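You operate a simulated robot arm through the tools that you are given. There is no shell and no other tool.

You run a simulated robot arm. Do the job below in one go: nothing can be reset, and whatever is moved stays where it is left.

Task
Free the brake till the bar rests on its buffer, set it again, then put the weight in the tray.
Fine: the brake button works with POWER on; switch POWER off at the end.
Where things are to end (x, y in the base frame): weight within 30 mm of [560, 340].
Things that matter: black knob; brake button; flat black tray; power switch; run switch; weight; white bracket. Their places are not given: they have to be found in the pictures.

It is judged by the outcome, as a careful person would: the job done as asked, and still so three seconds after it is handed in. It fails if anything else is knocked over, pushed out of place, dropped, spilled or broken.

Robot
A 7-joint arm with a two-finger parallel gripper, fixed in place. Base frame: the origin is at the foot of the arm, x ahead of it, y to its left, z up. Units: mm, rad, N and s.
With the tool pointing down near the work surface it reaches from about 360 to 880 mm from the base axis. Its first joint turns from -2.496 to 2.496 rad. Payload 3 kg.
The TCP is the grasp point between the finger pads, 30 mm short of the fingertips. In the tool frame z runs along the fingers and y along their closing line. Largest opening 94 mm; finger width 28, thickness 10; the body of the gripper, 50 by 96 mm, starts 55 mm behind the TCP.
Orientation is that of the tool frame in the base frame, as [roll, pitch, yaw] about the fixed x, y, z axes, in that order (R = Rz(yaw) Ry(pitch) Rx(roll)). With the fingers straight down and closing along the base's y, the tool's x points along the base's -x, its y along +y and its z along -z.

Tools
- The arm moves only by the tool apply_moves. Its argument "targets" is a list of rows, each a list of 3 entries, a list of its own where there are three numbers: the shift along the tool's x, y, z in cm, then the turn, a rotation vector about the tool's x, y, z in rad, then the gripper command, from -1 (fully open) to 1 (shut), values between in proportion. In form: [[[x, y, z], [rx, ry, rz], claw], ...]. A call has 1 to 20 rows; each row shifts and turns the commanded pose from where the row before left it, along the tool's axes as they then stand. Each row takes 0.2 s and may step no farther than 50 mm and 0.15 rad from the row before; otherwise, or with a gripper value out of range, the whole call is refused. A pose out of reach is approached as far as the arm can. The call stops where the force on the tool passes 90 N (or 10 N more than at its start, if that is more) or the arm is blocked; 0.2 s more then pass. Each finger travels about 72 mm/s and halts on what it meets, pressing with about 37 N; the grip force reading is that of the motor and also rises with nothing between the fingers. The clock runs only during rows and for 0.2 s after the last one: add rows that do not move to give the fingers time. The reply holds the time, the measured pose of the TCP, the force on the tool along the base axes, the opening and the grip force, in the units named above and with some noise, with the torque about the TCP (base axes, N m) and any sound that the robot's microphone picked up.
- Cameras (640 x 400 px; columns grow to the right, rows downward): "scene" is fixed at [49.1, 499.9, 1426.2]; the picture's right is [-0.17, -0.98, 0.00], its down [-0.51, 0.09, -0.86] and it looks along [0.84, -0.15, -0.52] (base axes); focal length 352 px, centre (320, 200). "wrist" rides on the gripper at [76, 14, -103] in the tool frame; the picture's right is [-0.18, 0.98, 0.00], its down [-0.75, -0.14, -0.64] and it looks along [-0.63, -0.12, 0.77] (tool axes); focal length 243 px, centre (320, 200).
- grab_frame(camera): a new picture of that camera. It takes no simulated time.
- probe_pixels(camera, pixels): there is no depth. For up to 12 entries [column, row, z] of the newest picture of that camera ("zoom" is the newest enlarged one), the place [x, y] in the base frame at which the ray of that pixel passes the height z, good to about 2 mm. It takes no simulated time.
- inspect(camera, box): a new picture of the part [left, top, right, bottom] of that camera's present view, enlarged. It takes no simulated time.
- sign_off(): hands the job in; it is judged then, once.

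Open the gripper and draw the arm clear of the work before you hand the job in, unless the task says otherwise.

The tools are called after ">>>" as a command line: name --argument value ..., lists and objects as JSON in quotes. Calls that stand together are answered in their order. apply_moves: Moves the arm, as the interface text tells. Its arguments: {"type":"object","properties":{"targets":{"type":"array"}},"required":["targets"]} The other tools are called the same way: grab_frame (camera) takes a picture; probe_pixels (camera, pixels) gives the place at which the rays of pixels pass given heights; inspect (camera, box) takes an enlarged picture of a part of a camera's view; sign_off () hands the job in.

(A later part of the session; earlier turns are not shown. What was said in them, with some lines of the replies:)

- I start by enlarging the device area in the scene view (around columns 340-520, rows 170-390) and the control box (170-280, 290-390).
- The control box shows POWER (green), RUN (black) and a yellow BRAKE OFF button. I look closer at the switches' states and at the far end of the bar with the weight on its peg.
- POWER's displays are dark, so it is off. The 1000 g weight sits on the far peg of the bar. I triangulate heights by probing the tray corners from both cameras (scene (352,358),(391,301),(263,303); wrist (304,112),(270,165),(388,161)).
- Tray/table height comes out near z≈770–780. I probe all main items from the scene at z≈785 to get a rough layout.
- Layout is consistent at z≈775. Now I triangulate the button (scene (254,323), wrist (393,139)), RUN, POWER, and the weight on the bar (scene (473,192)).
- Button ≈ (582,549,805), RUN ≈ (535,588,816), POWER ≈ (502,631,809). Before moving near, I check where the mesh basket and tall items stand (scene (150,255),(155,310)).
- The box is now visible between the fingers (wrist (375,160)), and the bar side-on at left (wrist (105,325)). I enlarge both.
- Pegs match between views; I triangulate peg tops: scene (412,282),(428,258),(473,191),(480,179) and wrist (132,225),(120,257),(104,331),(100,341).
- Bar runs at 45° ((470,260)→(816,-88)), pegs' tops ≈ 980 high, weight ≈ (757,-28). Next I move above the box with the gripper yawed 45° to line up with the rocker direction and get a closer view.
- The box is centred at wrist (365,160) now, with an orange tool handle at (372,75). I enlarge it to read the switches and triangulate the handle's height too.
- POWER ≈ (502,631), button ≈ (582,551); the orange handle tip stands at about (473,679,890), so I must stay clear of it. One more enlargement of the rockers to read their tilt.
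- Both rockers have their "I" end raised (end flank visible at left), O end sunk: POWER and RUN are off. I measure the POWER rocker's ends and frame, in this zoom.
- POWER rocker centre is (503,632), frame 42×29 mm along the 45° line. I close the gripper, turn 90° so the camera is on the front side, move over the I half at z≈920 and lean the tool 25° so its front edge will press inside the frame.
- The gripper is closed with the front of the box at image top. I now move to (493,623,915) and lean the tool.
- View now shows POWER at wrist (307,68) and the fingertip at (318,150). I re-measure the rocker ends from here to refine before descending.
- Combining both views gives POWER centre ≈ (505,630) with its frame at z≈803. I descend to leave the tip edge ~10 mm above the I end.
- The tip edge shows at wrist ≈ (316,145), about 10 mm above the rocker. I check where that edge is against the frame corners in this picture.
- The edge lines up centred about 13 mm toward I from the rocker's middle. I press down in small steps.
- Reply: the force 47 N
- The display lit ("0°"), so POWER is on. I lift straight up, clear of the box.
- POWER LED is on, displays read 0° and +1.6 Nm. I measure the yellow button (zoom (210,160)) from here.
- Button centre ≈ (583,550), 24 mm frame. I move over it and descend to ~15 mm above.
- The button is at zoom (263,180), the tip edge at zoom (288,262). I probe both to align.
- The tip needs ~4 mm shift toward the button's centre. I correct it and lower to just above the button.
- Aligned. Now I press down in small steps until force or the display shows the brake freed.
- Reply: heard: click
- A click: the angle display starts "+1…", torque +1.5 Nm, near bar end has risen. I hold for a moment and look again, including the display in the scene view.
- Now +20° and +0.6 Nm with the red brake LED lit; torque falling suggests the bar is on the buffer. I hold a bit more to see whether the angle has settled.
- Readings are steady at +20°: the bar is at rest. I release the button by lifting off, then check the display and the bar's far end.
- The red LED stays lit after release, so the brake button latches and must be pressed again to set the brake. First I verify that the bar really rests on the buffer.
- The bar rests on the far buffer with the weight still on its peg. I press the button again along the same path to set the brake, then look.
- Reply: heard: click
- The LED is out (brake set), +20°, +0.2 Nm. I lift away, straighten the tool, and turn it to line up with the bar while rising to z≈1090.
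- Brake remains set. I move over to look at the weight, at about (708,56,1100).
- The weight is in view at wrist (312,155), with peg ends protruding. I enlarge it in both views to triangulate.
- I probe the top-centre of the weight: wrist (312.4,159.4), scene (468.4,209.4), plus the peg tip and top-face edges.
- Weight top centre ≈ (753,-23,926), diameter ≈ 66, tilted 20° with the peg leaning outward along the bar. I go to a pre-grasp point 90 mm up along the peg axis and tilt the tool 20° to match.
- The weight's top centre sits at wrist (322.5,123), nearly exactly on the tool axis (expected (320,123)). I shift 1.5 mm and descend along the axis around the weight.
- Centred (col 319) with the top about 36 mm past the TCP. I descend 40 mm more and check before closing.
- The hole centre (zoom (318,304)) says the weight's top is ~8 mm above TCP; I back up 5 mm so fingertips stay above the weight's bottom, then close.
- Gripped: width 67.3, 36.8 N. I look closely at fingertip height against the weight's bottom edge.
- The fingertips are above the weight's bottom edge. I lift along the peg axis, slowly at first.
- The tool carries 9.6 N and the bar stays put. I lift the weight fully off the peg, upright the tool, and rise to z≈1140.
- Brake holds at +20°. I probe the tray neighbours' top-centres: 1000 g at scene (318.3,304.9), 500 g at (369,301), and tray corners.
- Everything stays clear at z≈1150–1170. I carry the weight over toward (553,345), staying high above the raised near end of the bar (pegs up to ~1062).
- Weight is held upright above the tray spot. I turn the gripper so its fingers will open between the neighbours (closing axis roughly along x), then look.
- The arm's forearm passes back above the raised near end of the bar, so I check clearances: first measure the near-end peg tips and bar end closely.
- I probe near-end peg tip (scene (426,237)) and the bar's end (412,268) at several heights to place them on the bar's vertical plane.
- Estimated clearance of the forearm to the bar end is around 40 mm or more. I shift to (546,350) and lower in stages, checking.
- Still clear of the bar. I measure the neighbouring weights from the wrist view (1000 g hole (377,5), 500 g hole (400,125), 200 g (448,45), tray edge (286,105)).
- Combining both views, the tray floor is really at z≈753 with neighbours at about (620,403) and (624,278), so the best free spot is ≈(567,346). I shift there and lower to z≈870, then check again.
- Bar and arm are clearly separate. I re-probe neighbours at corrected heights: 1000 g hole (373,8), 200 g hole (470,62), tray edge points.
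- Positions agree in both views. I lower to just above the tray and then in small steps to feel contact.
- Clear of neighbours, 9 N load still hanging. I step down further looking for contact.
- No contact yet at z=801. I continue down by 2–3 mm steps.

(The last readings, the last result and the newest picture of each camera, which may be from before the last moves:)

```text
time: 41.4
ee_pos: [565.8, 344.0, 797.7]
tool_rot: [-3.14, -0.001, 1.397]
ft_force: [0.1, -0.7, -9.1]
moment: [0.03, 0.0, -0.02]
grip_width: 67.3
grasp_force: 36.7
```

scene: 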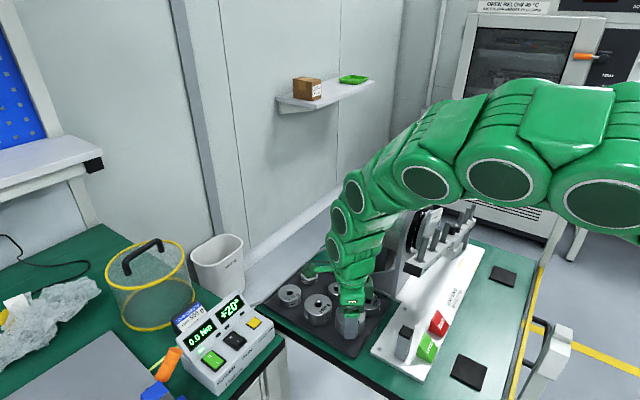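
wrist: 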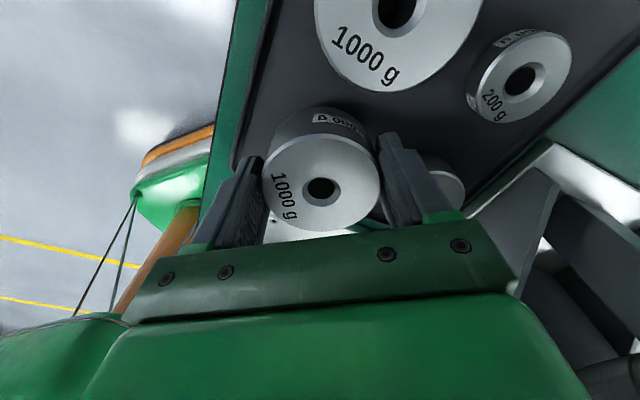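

Still hanging freely at z≈797. Another 5 mm in small steps.

>>> apply_moves --targets '[[[0, 0, 0.25], [0, 0, 0], 1], [[0, 0, 0.2], [0, 0, 0], 1]]'

>>> inspect --camera "scene" --box '[320, 270, 400, 350]'

```text
time: 42.0
ee_pos: [565.9, 345.6, 794.5]
tool_rot: [3.14, -0.002, 1.393]
ft_force: [-1.0, -13.2, 28.1]
moment: [-0.29, 0.05, 0.03]
grip_width: 67.3
grasp_force: 37.0
```

```text
5.00 times, centred on (360, 310) of scene
```

zoom: 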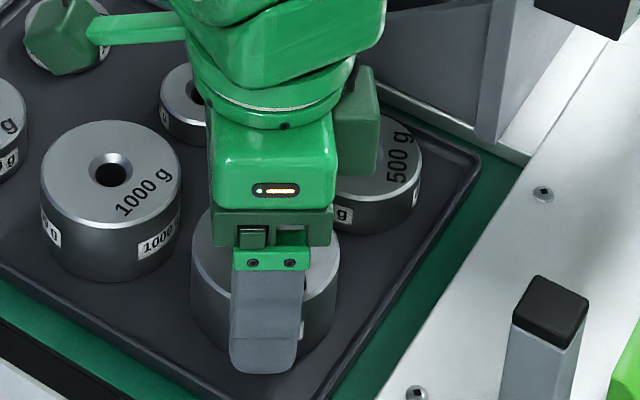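

Contact: force went to +28 N with fingertips ~9 mm above the tray floor. I relieve 1 mm and open just enough to release.

>>> apply_moves --targets '[[[0, 0, -0.08], [0, 0, 0], 1], [[0, 0, 0], [0, 0, 0], -0.5], [[0, 0, 0], [0, 0, 0], -0.65], [[0, 0, 0], [0, 0, 0], -0.65]]'

>>> inspect --camera "scene" --box '[320, 270, 400, 350]'

>>> grab_frame --camera "wrist"

```text
time: 43.0
ee_pos: [566.1, 345.6, 791.8]
tool_rot: [-3.14, 0.0, 1.395]
ft_force: [0.2, -0.5, 0.2]
moment: [0.01, -0.01, 0.05]
grip_width: 77.6
grasp_force: 0.0
```

```text
5.00 times, centred on (360, 310) of scene
```

zoom: 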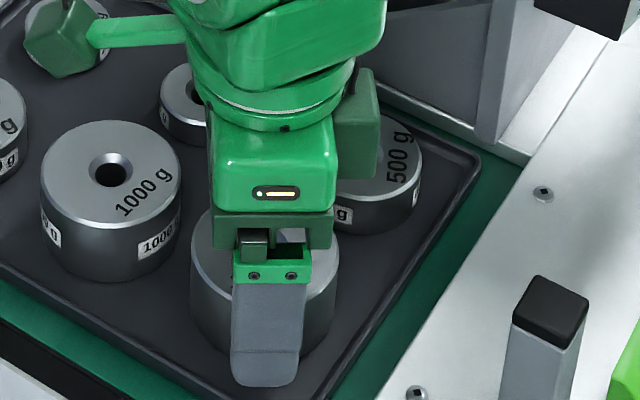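

```text
taken
```

wrist: 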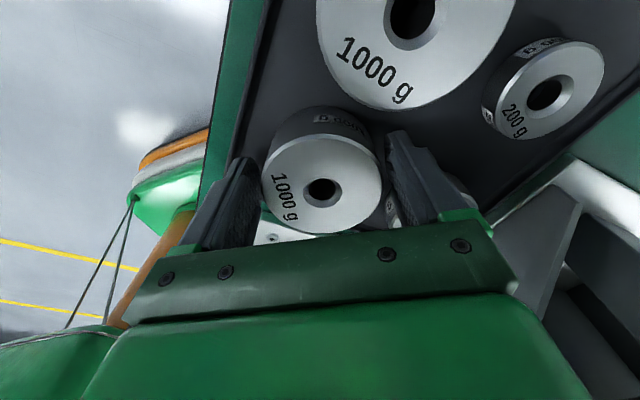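

Released: zero load, width 77.6. I rise straight up and check the weight stays upright in place.

>>> apply_moves --targets '[[[0, 0, -1], [0, 0, 0], -0.65], [[0, 0, -2], [0, 0, 0], -0.65], [[0, 0, -3], [0, 0, 0], -0.65], [[0, 0, -4], [0, 0, 0], -0.65], [[0, 0, -4], [0, 0, 0], -0.65], [[0, 0, -4.5], [0, 0, 0], -0.65], [[0, 0, -4.5], [0, 0, 0], -0.65], [[0, 0, -4.5], [0, 0, 0], -0.65]]'

>>> grab_frame --camera "scene"

>>> inspect --camera "scene" --box '[250, 250, 410, 370]'

>>> grab_frame --camera "wrist"

```text
time: 44.8
ee_pos: [560.8, 343.2, 1065.6]
tool_rot: [3.138, -0.001, 1.395]
ft_force: [-0.7, 0.0, 0.2]
moment: [0.0, -0.03, -0.02]
grip_width: 77.5
grasp_force: 0.0
```

```text
taken
```

scene: 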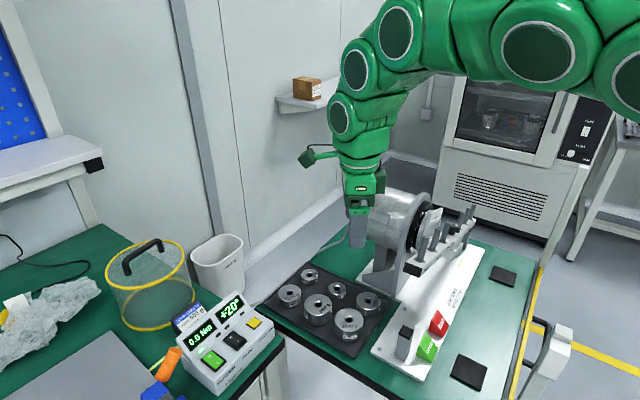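

```text
3.33 times, centred on (330, 310) of scene
```

zoom: 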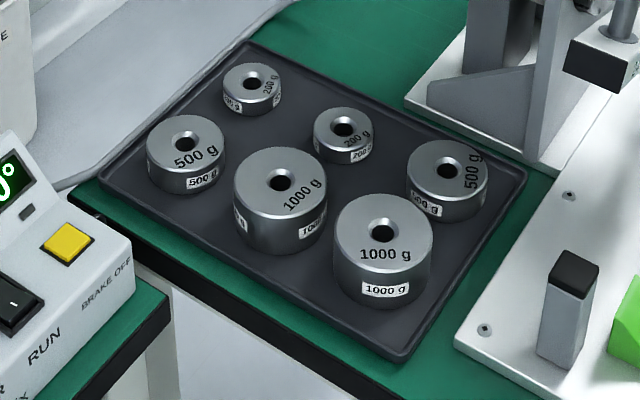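

```text
taken
```

wrist: 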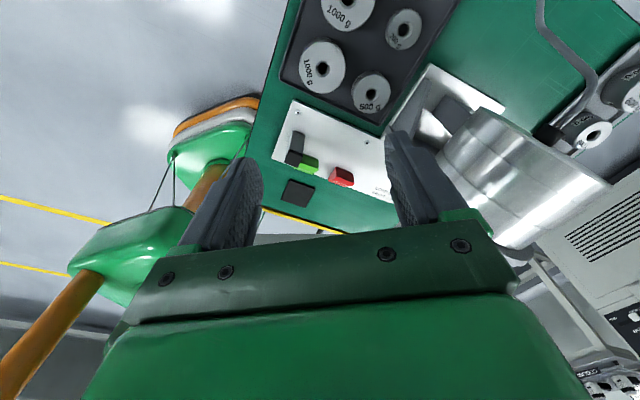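

The weight stands upright in the tray. I verify its position (scene hole (348.9,319.9), wrist hole (322,69)).

>>> probe_pixels --camera "scene" --pixels '[[348.9, 319.9, 791]]'

>>> probe_pixels --camera "wrist" --pixels '[[322, 69, 791]]'

```text
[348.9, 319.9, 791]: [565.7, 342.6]
```

```text
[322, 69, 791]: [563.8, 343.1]
```

The weight is at ≈(565,343), well within tolerance. Now for POWER off: I close the gripper and turn it back to face the box (yaw −135°), rising slightly.

>>> apply_moves --targets '[[[0, 0, -1.5], [0, 0, -0.149], -0.65], [[0, 0, -1.5], [0, 0, -0.149], -0.65], [[0, 0, -1], [0, 0, -0.149], 0], [[0, 0, 0], [0, 0, -0.149], 1], [[0, 0, 0], [0, 0, -0.149], 1], [[0, 0, 0], [0, 0, -0.149], 1], [[0, 0, 0], [0, 0, -0.149], 1], [[0, 0, 0], [0, 0, -0.149], 1], [[0, 0, 0], [0, 0, -0.149], 1], [[0, 0, 0], [0, 0, -0.149], 1], [[0, 0, 0], [0, 0, -0.149], 1], [[0, 0, 0], [0, 0, -0.149], 1], [[0, 0, 0], [0, 0, -0.149], 1], [[0, 0, 0], [0, 0, -0.149], 1], [[0, 0, 0], [0, 0, -0.149], 1], [[0, 0, 0], [0, 0, -0.149], 1], [[0, 0, 0], [0, 0, -0.149], 1], [[0, 0, 0], [0, 0, 0], 1]]'

>>> grab_frame --camera "wrist"

>>> grab_frame --camera "scene"

```text
time: 48.6
ee_pos: [564.5, 345.0, 1109.1]
tool_rot: [-3.141, 0.0, -2.352]
ft_force: [0.0, 0.1, 0.2]
moment: [-0.01, -0.03, -0.01]
grip_width: 0.1
grasp_force: 32.4
```

```text
taken
```

wrist: 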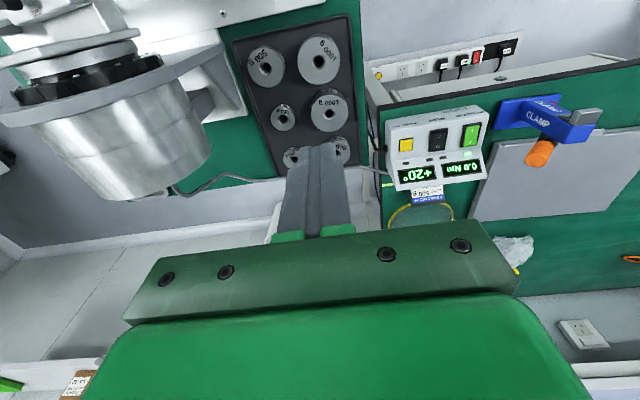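

```text
taken
```

scene: 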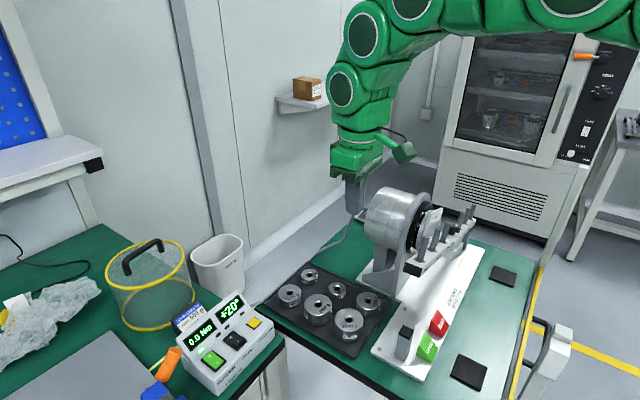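

Now I move over the POWER switch at z≈930 and lean the tool 40° so the tip can press the O end without touching the display hood.

>>> apply_moves --targets '[[[-1.73, 3.045, 2.24], [0, 0, 0], 1], [[-1.73, 3.045, 2.24], [0, 0, 0], 1], [[-1.73, 3.045, 2.24], [0, 0, 0], 1], [[-1.73, 3.045, 2.24], [0, 0, 0], 1], [[-1.73, 3.045, 2.24], [0, 0, 0], 1], [[-1.73, 3.045, 2.24], [0, 0, 0], 1], [[-1.73, 3.045, 2.24], [0, 0, 0], 1], [[-1.73, 3.045, 2.24], [0, 0, 0], 1], [[0, 0, 0], [0, -0.14, 0], 1], [[0, 0, 0], [0, -0.14, 0], 1], [[0, 0, 0], [0, -0.14, 0], 1], [[0, 0, 0], [0, -0.14, 0], 1], [[0, 0, 0], [0, -0.14, 0], 1], [[0, 0, 0], [0, 0, 0], 1]]'

>>> grab_frame --camera "wrist"

>>> inspect --camera "wrist" --box '[240, 20, 400, 180]'

>>> grab_frame --camera "scene"

```text
time: 51.6
ee_pos: [491.6, 614.5, 929.2]
tool_rot: [3.141, 0.701, -2.354]
ft_force: [-0.2, 0.5, 0.6]
moment: [0.01, -0.01, -0.02]
grip_width: 0.0
grasp_force: 33.3
```

```text
taken
```

wrist: 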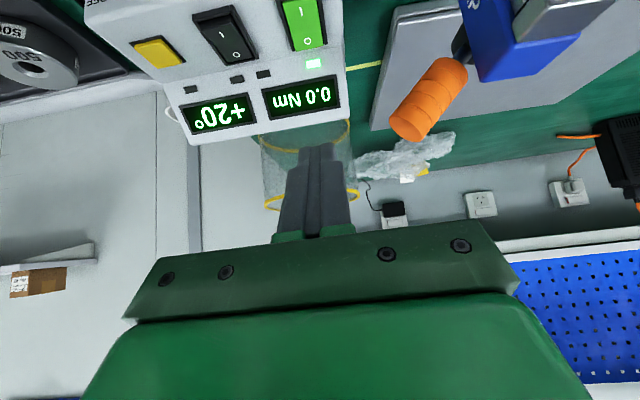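

```text
2.50 times, centred on (320, 100) of wrist
```

zoom: 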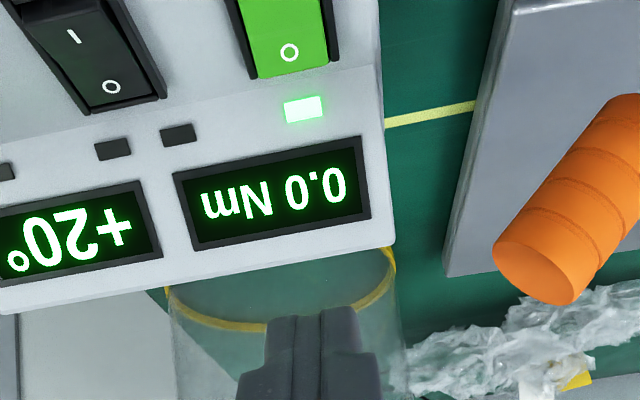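

```text
taken
```

scene: 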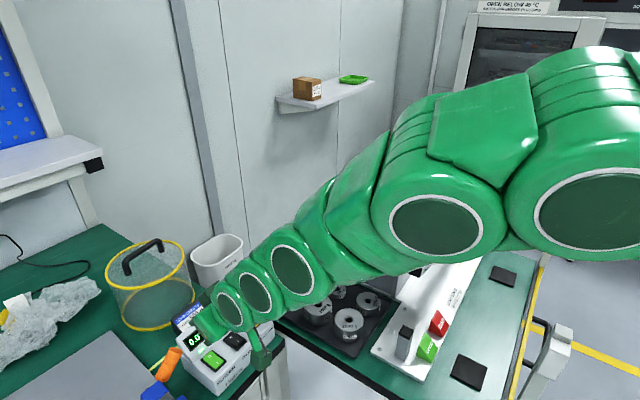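

I measure O-mark, frame back corners and the hood's top corner (wrist zoom (393,247), scene (177,340)).

>>> probe_pixels --camera "zoom" --pixels '[[290, 52, 806], [255, 80, 803], [338, 64, 803], [303, 109, 806], [393, 247, 820], [393, 247, 860], [385, 70, 803], [200, 112, 803]]'

>>> inspect --camera "scene" --box '[160, 290, 270, 390]'

>>> probe_pixels --camera "scene" --pixels '[[176.8, 339.9, 820], [176.8, 339.9, 860], [194, 363, 803]]'

```text
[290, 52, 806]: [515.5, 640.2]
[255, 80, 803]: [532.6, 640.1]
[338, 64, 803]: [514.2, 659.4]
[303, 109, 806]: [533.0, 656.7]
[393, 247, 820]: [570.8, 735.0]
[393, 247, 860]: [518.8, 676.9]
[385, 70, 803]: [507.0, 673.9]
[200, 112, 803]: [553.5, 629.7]
```

```text
4.00 times, centred on (215, 340) of scene
```

zoom: 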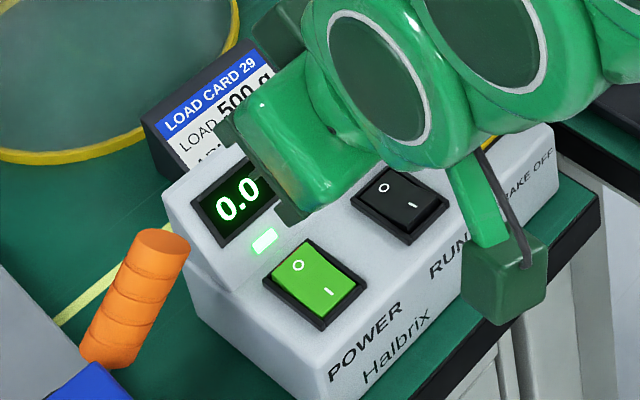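

```text
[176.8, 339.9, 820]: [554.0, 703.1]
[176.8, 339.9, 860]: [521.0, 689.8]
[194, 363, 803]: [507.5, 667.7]
```

Hood face slopes 60° from a fold ~6 mm behind the frame; leaning 40° with the edge at +10 mm keeps ~5–9 mm clearance. I move over and down to just above the O end.

>>> apply_moves --targets '[[[-1.675, 0.15, 1.41], [0, 0, 0], 1], [[2.383, 0, 2.83], [0, 0, 0], 1], [[2.383, 0, 2.83], [0, 0, 0], 1], [[0, 0, 0], [0, 0, 0], 1]]'

>>> grab_frame --camera "wrist"

>>> inspect --camera "wrist" --box '[250, 60, 390, 200]'

>>> inspect --camera "scene" --box '[160, 290, 270, 390]'

```text
time: 52.6
ee_pos: [507.8, 632.0, 852.3]
tool_rot: [3.141, 0.699, -2.356]
ft_force: [0.8, -0.2, 0.8]
moment: [0.0, -0.01, 0.01]
grip_width: 0.1
grasp_force: 33.3
```

```text
taken
```

wrist: 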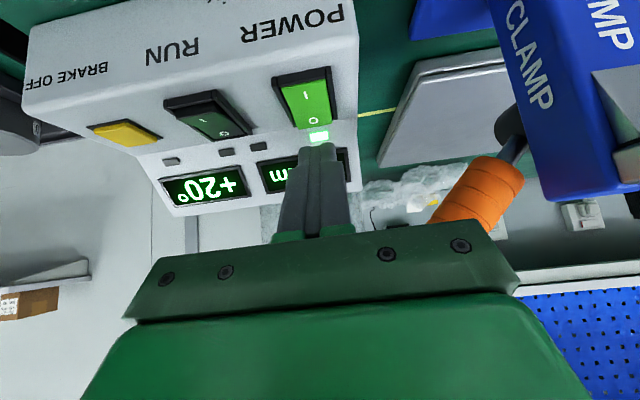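

```text
2.86 times, centred on (320, 130) of wrist
```

zoom: 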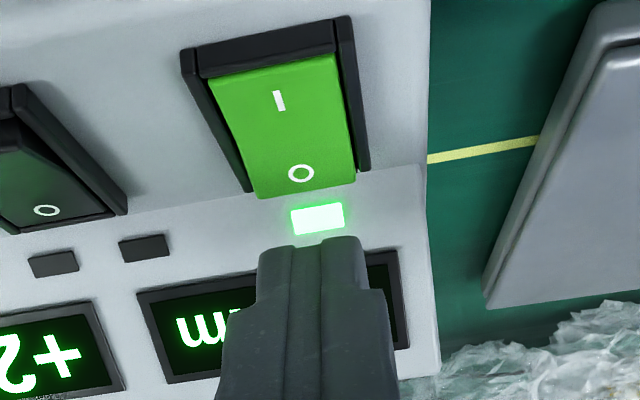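

```text
4.00 times, centred on (215, 340) of scene
```

zoom: 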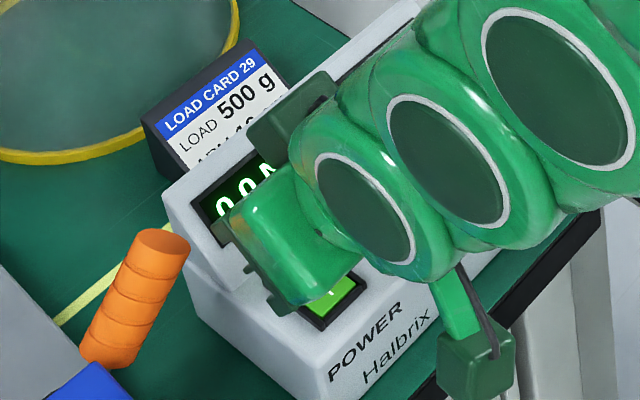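

Just above; I check the tip edge (zoom (312,242)) against the O mark (zoom (300,173)).

>>> probe_pixels --camera "zoom" --pixels '[[312, 242, 820], [312, 242, 825], [258, 250, 822], [362, 242, 822], [300, 173, 809], [257, 195, 809], [355, 180, 809]]'

```text
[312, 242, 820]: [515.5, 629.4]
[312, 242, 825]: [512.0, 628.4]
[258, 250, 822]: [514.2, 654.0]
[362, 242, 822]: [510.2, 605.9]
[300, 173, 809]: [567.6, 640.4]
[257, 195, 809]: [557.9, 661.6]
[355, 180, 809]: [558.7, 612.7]
```

That used the scene zoom by mistake; I probe with the full wrist picture's pixels instead.

>>> probe_pixels --camera "wrist" --pixels '[[317.2, 144.7, 820], [317.2, 144.7, 825], [298.3, 147.5, 822], [334.7, 144.7, 822], [313, 120.5, 809], [298, 128.3, 809], [332.3, 123, 809]]'

```text
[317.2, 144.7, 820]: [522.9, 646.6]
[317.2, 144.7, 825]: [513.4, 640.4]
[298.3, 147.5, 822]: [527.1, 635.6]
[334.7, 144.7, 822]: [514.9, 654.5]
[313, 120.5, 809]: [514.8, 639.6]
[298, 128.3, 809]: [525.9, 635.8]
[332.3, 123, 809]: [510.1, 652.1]
```

The tip is centred ~11 mm toward O from the rocker's middle. I press down in small steps.

>>> apply_moves --targets '[[[0.193, 0, 0.23], [0, 0, 0], 1], [[0.193, 0, 0.23], [0, 0, 0], 1], [[0.193, 0, 0.23], [0, 0, 0], 1], [[0.129, 0, 0.153], [0, 0, 0], 1]]'

>>> inspect --camera "wrist" --box '[150, 60, 390, 220]'

```text
time: 53.6
ee_pos: [505.9, 631.3, 842.3]
tool_rot: [3.141, 0.699, -2.353]
ft_force: [0.4, 0.3, -0.4]
moment: [0.0, 0.03, 0.03]
grip_width: 0.0
grasp_force: 33.1
```

```text
2.50 times, centred on (270, 140) of wrist
```

zoom: 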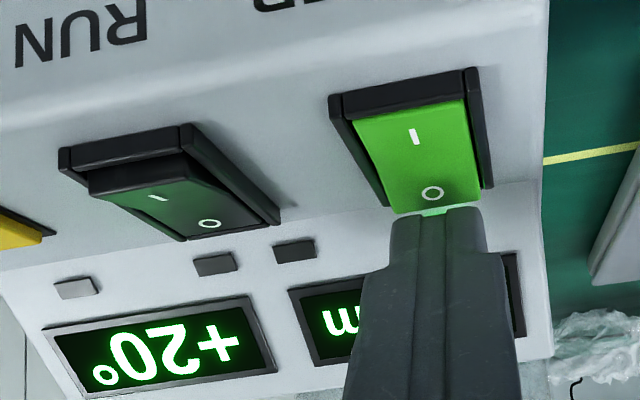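

No contact yet. I verify the tip's place over the rocker with a fresh picture before going lower.

>>> grab_frame --camera "wrist"

>>> probe_pixels --camera "wrist" --pixels '[[316, 142.8, 810], [316, 142.8, 814], [315.5, 145, 808], [315, 137, 809], [300.5, 144.5, 808], [334, 142, 808]]'

```text
taken
```

wrist: 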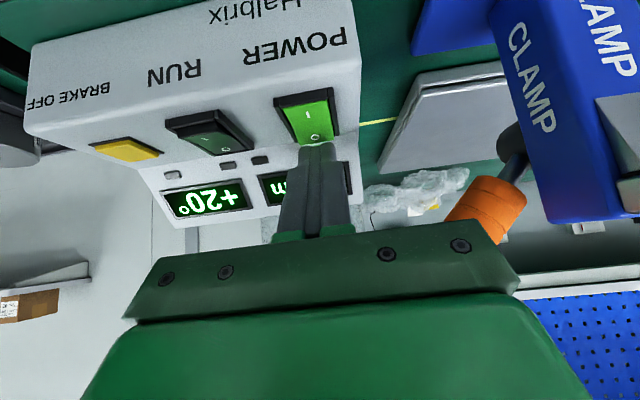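

```text
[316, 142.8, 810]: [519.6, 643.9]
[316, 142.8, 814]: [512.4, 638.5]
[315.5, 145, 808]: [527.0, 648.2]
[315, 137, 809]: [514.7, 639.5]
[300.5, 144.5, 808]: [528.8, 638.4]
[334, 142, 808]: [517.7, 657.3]
```

Tip edge is over the O mark (≈(514,640)). I continue pressing in 2 mm steps.

>>> apply_moves --targets '[[[0.129, 0, 0.153], [0, 0, 0], 1], [[0.129, 0, 0.153], [0, 0, 0], 1], [[0.129, 0, 0.153], [0, 0, 0], 1]]'

>>> inspect --camera "wrist" --box '[150, 60, 390, 220]'

```text
time: 54.4
ee_pos: [506.7, 632.8, 840.5]
tool_rot: [3.14, 0.704, -2.354]
ft_force: [-4.9, -4.2, 28.5]
moment: [0.06, -0.07, -0.13]
grip_width: 0.0
grasp_force: 32.8
```

```text
2.50 times, centred on (270, 140) of wrist
```

zoom: 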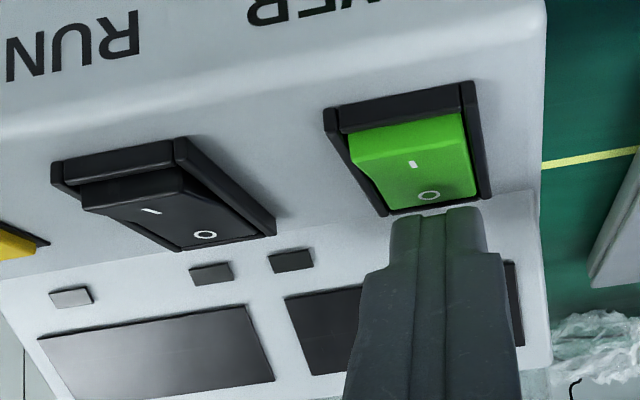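

Displays went dark and the rocker flipped: POWER is off. I lift straight up, then straighten the tool and open the gripper clear of everything.

>>> apply_moves --targets '[[[-0.97, 0, -1.15], [0, 0, 0], 1], [[-1.93, 0, -2.3], [0, 0, 0], 1], [[-2.58, 0, -3.06], [0, 0, 0], 1], [[-2.58, 0, -3.06], [0, 0, 0], 1], [[-2.58, 0, -3.06], [0, 0, 0], 1], [[0, 0, 0], [0, 0.14, 0], 1], [[0, 0, 0], [0, 0.14, 0], 1], [[0, 0, 0], [0, 0.14, 0], 1], [[0, 0, 0], [0, 0.14, 0], 1], [[0, 0, 0], [0, 0.14, 0], 1], [[0, 0, -3], [0, 0, 0], 0], [[0, 0, -4], [0, 0, 0], -1], [[0, 0, -4], [0, 0, 0], -1], [[0, 0, -4], [0, 0, 0], -1], [[0, 0, 0], [0, 0, 0], -1], [[0, 0, 0], [0, 0, 0], -1]]'

>>> grab_frame --camera "scene"

>>> inspect --camera "scene" --box '[140, 270, 300, 400]'

>>> inspect --camera "scene" --box '[340, 170, 520, 390]'

```text
time: 57.8
ee_pos: [504.1, 630.8, 1129.6]
tool_rot: [3.142, 0.0, -2.354]
ft_force: [-0.6, 0.4, 0.4]
moment: [0.0, -0.02, 0.01]
grip_width: 93.9
grasp_force: 0.0
out of reach, approached as far as the arm can: row 14
```

```text
taken
```

scene: 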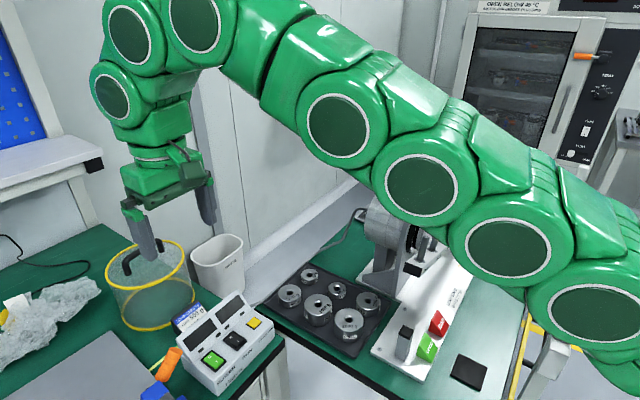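

```text
3.08 times, centred on (220, 335) of scene
```

zoom: 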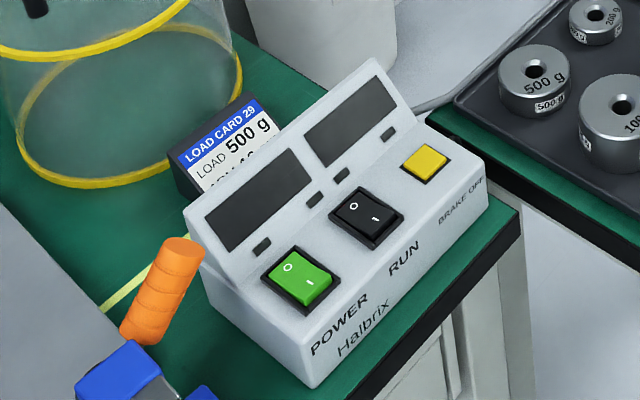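

```text
1.82 times, centred on (430, 280) of scene
```

zoom: 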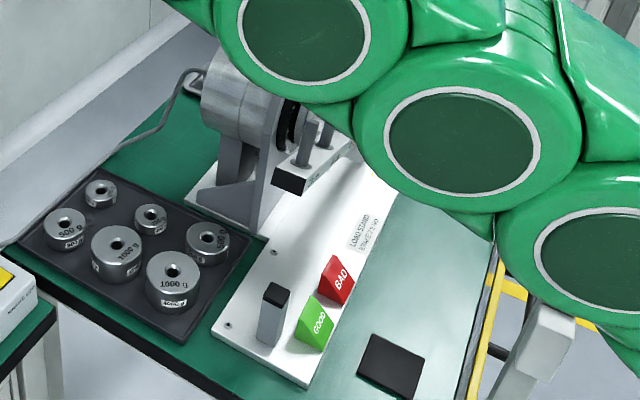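

All off. I draw the arm back toward its start pose and check the bar and the rest once more.

>>> apply_moves --targets '[[[3.6, -0.87, -1.0], [0, 0, 0], -1], [[3.6, -0.87, -1.0], [0, 0, 0], -1], [[3.6, -0.87, -1.43], [0, 0, 0], -1], [[3.6, -0.87, -1.43], [0, 0, 0], -1], [[3.6, -0.87, -1.43], [0, 0, 0], -1], [[3.6, -0.87, -1.43], [0, 0, 0], -1], [[3.6, -0.87, -1.43], [0, 0, 0], -1], [[0, 0, 0], [0, 0, 0], -1], [[0, 0, 0], [0, 0, 0], -1]]'

>>> grab_frame --camera "scene"

>>> inspect --camera "scene" --box '[340, 170, 520, 390]'

```text
time: 59.8
ee_pos: [371.3, 408.0, 1221.3]
tool_rot: [-3.141, -0.002, -2.354]
ft_force: [-0.3, 0.1, -0.3]
moment: [-0.05, 0.04, -0.01]
grip_width: 94.0
grasp_force: 0.1
```

```text
taken
```

scene: 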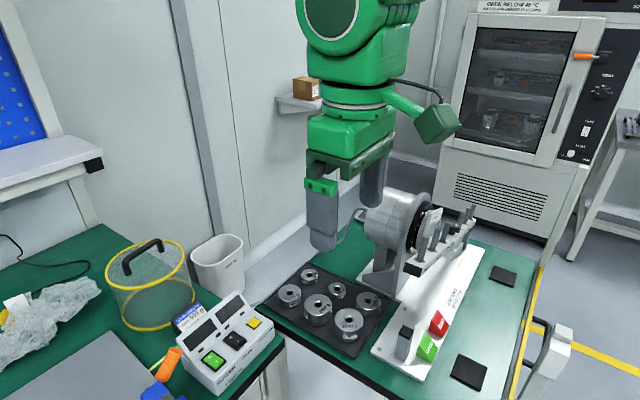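

```text
1.82 times, centred on (430, 280) of scene
```

zoom: 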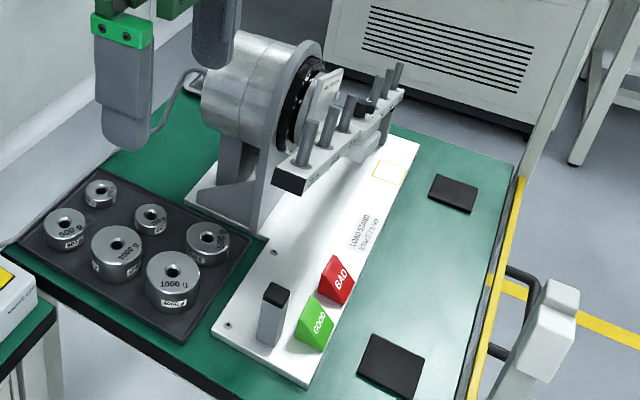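

The bar is still tilted onto its buffer with the brake set, and the weight stands upright in the tray. POWER and RUN are both off, nothing else has moved, and the arm is clear with the gripper open, so I hand the job in.

>>> sign_off

```text
The job is handed in.
```

The job is finished and handed in.

- **Brake:** I switched POWER on and pressed the brake button. The bar swung down to +20° and came to rest on its far buffer. The button latches, so I pressed it a second time to set the brake. The brake light went out, and the bar still read +20° after the weight came off.
- **Weight:** The 1000 g weight stands upright in the flat black tray at about [565, 343], roughly 6 mm from [560, 340]. It does not touch the other weights.
- **Power:** POWER is off and its displays are dark. RUN was off at the start and I left it alone.
- **Everything else:** In the last picture nothing else had moved. The gripper is open and the arm is back near its start position, clear of the work.
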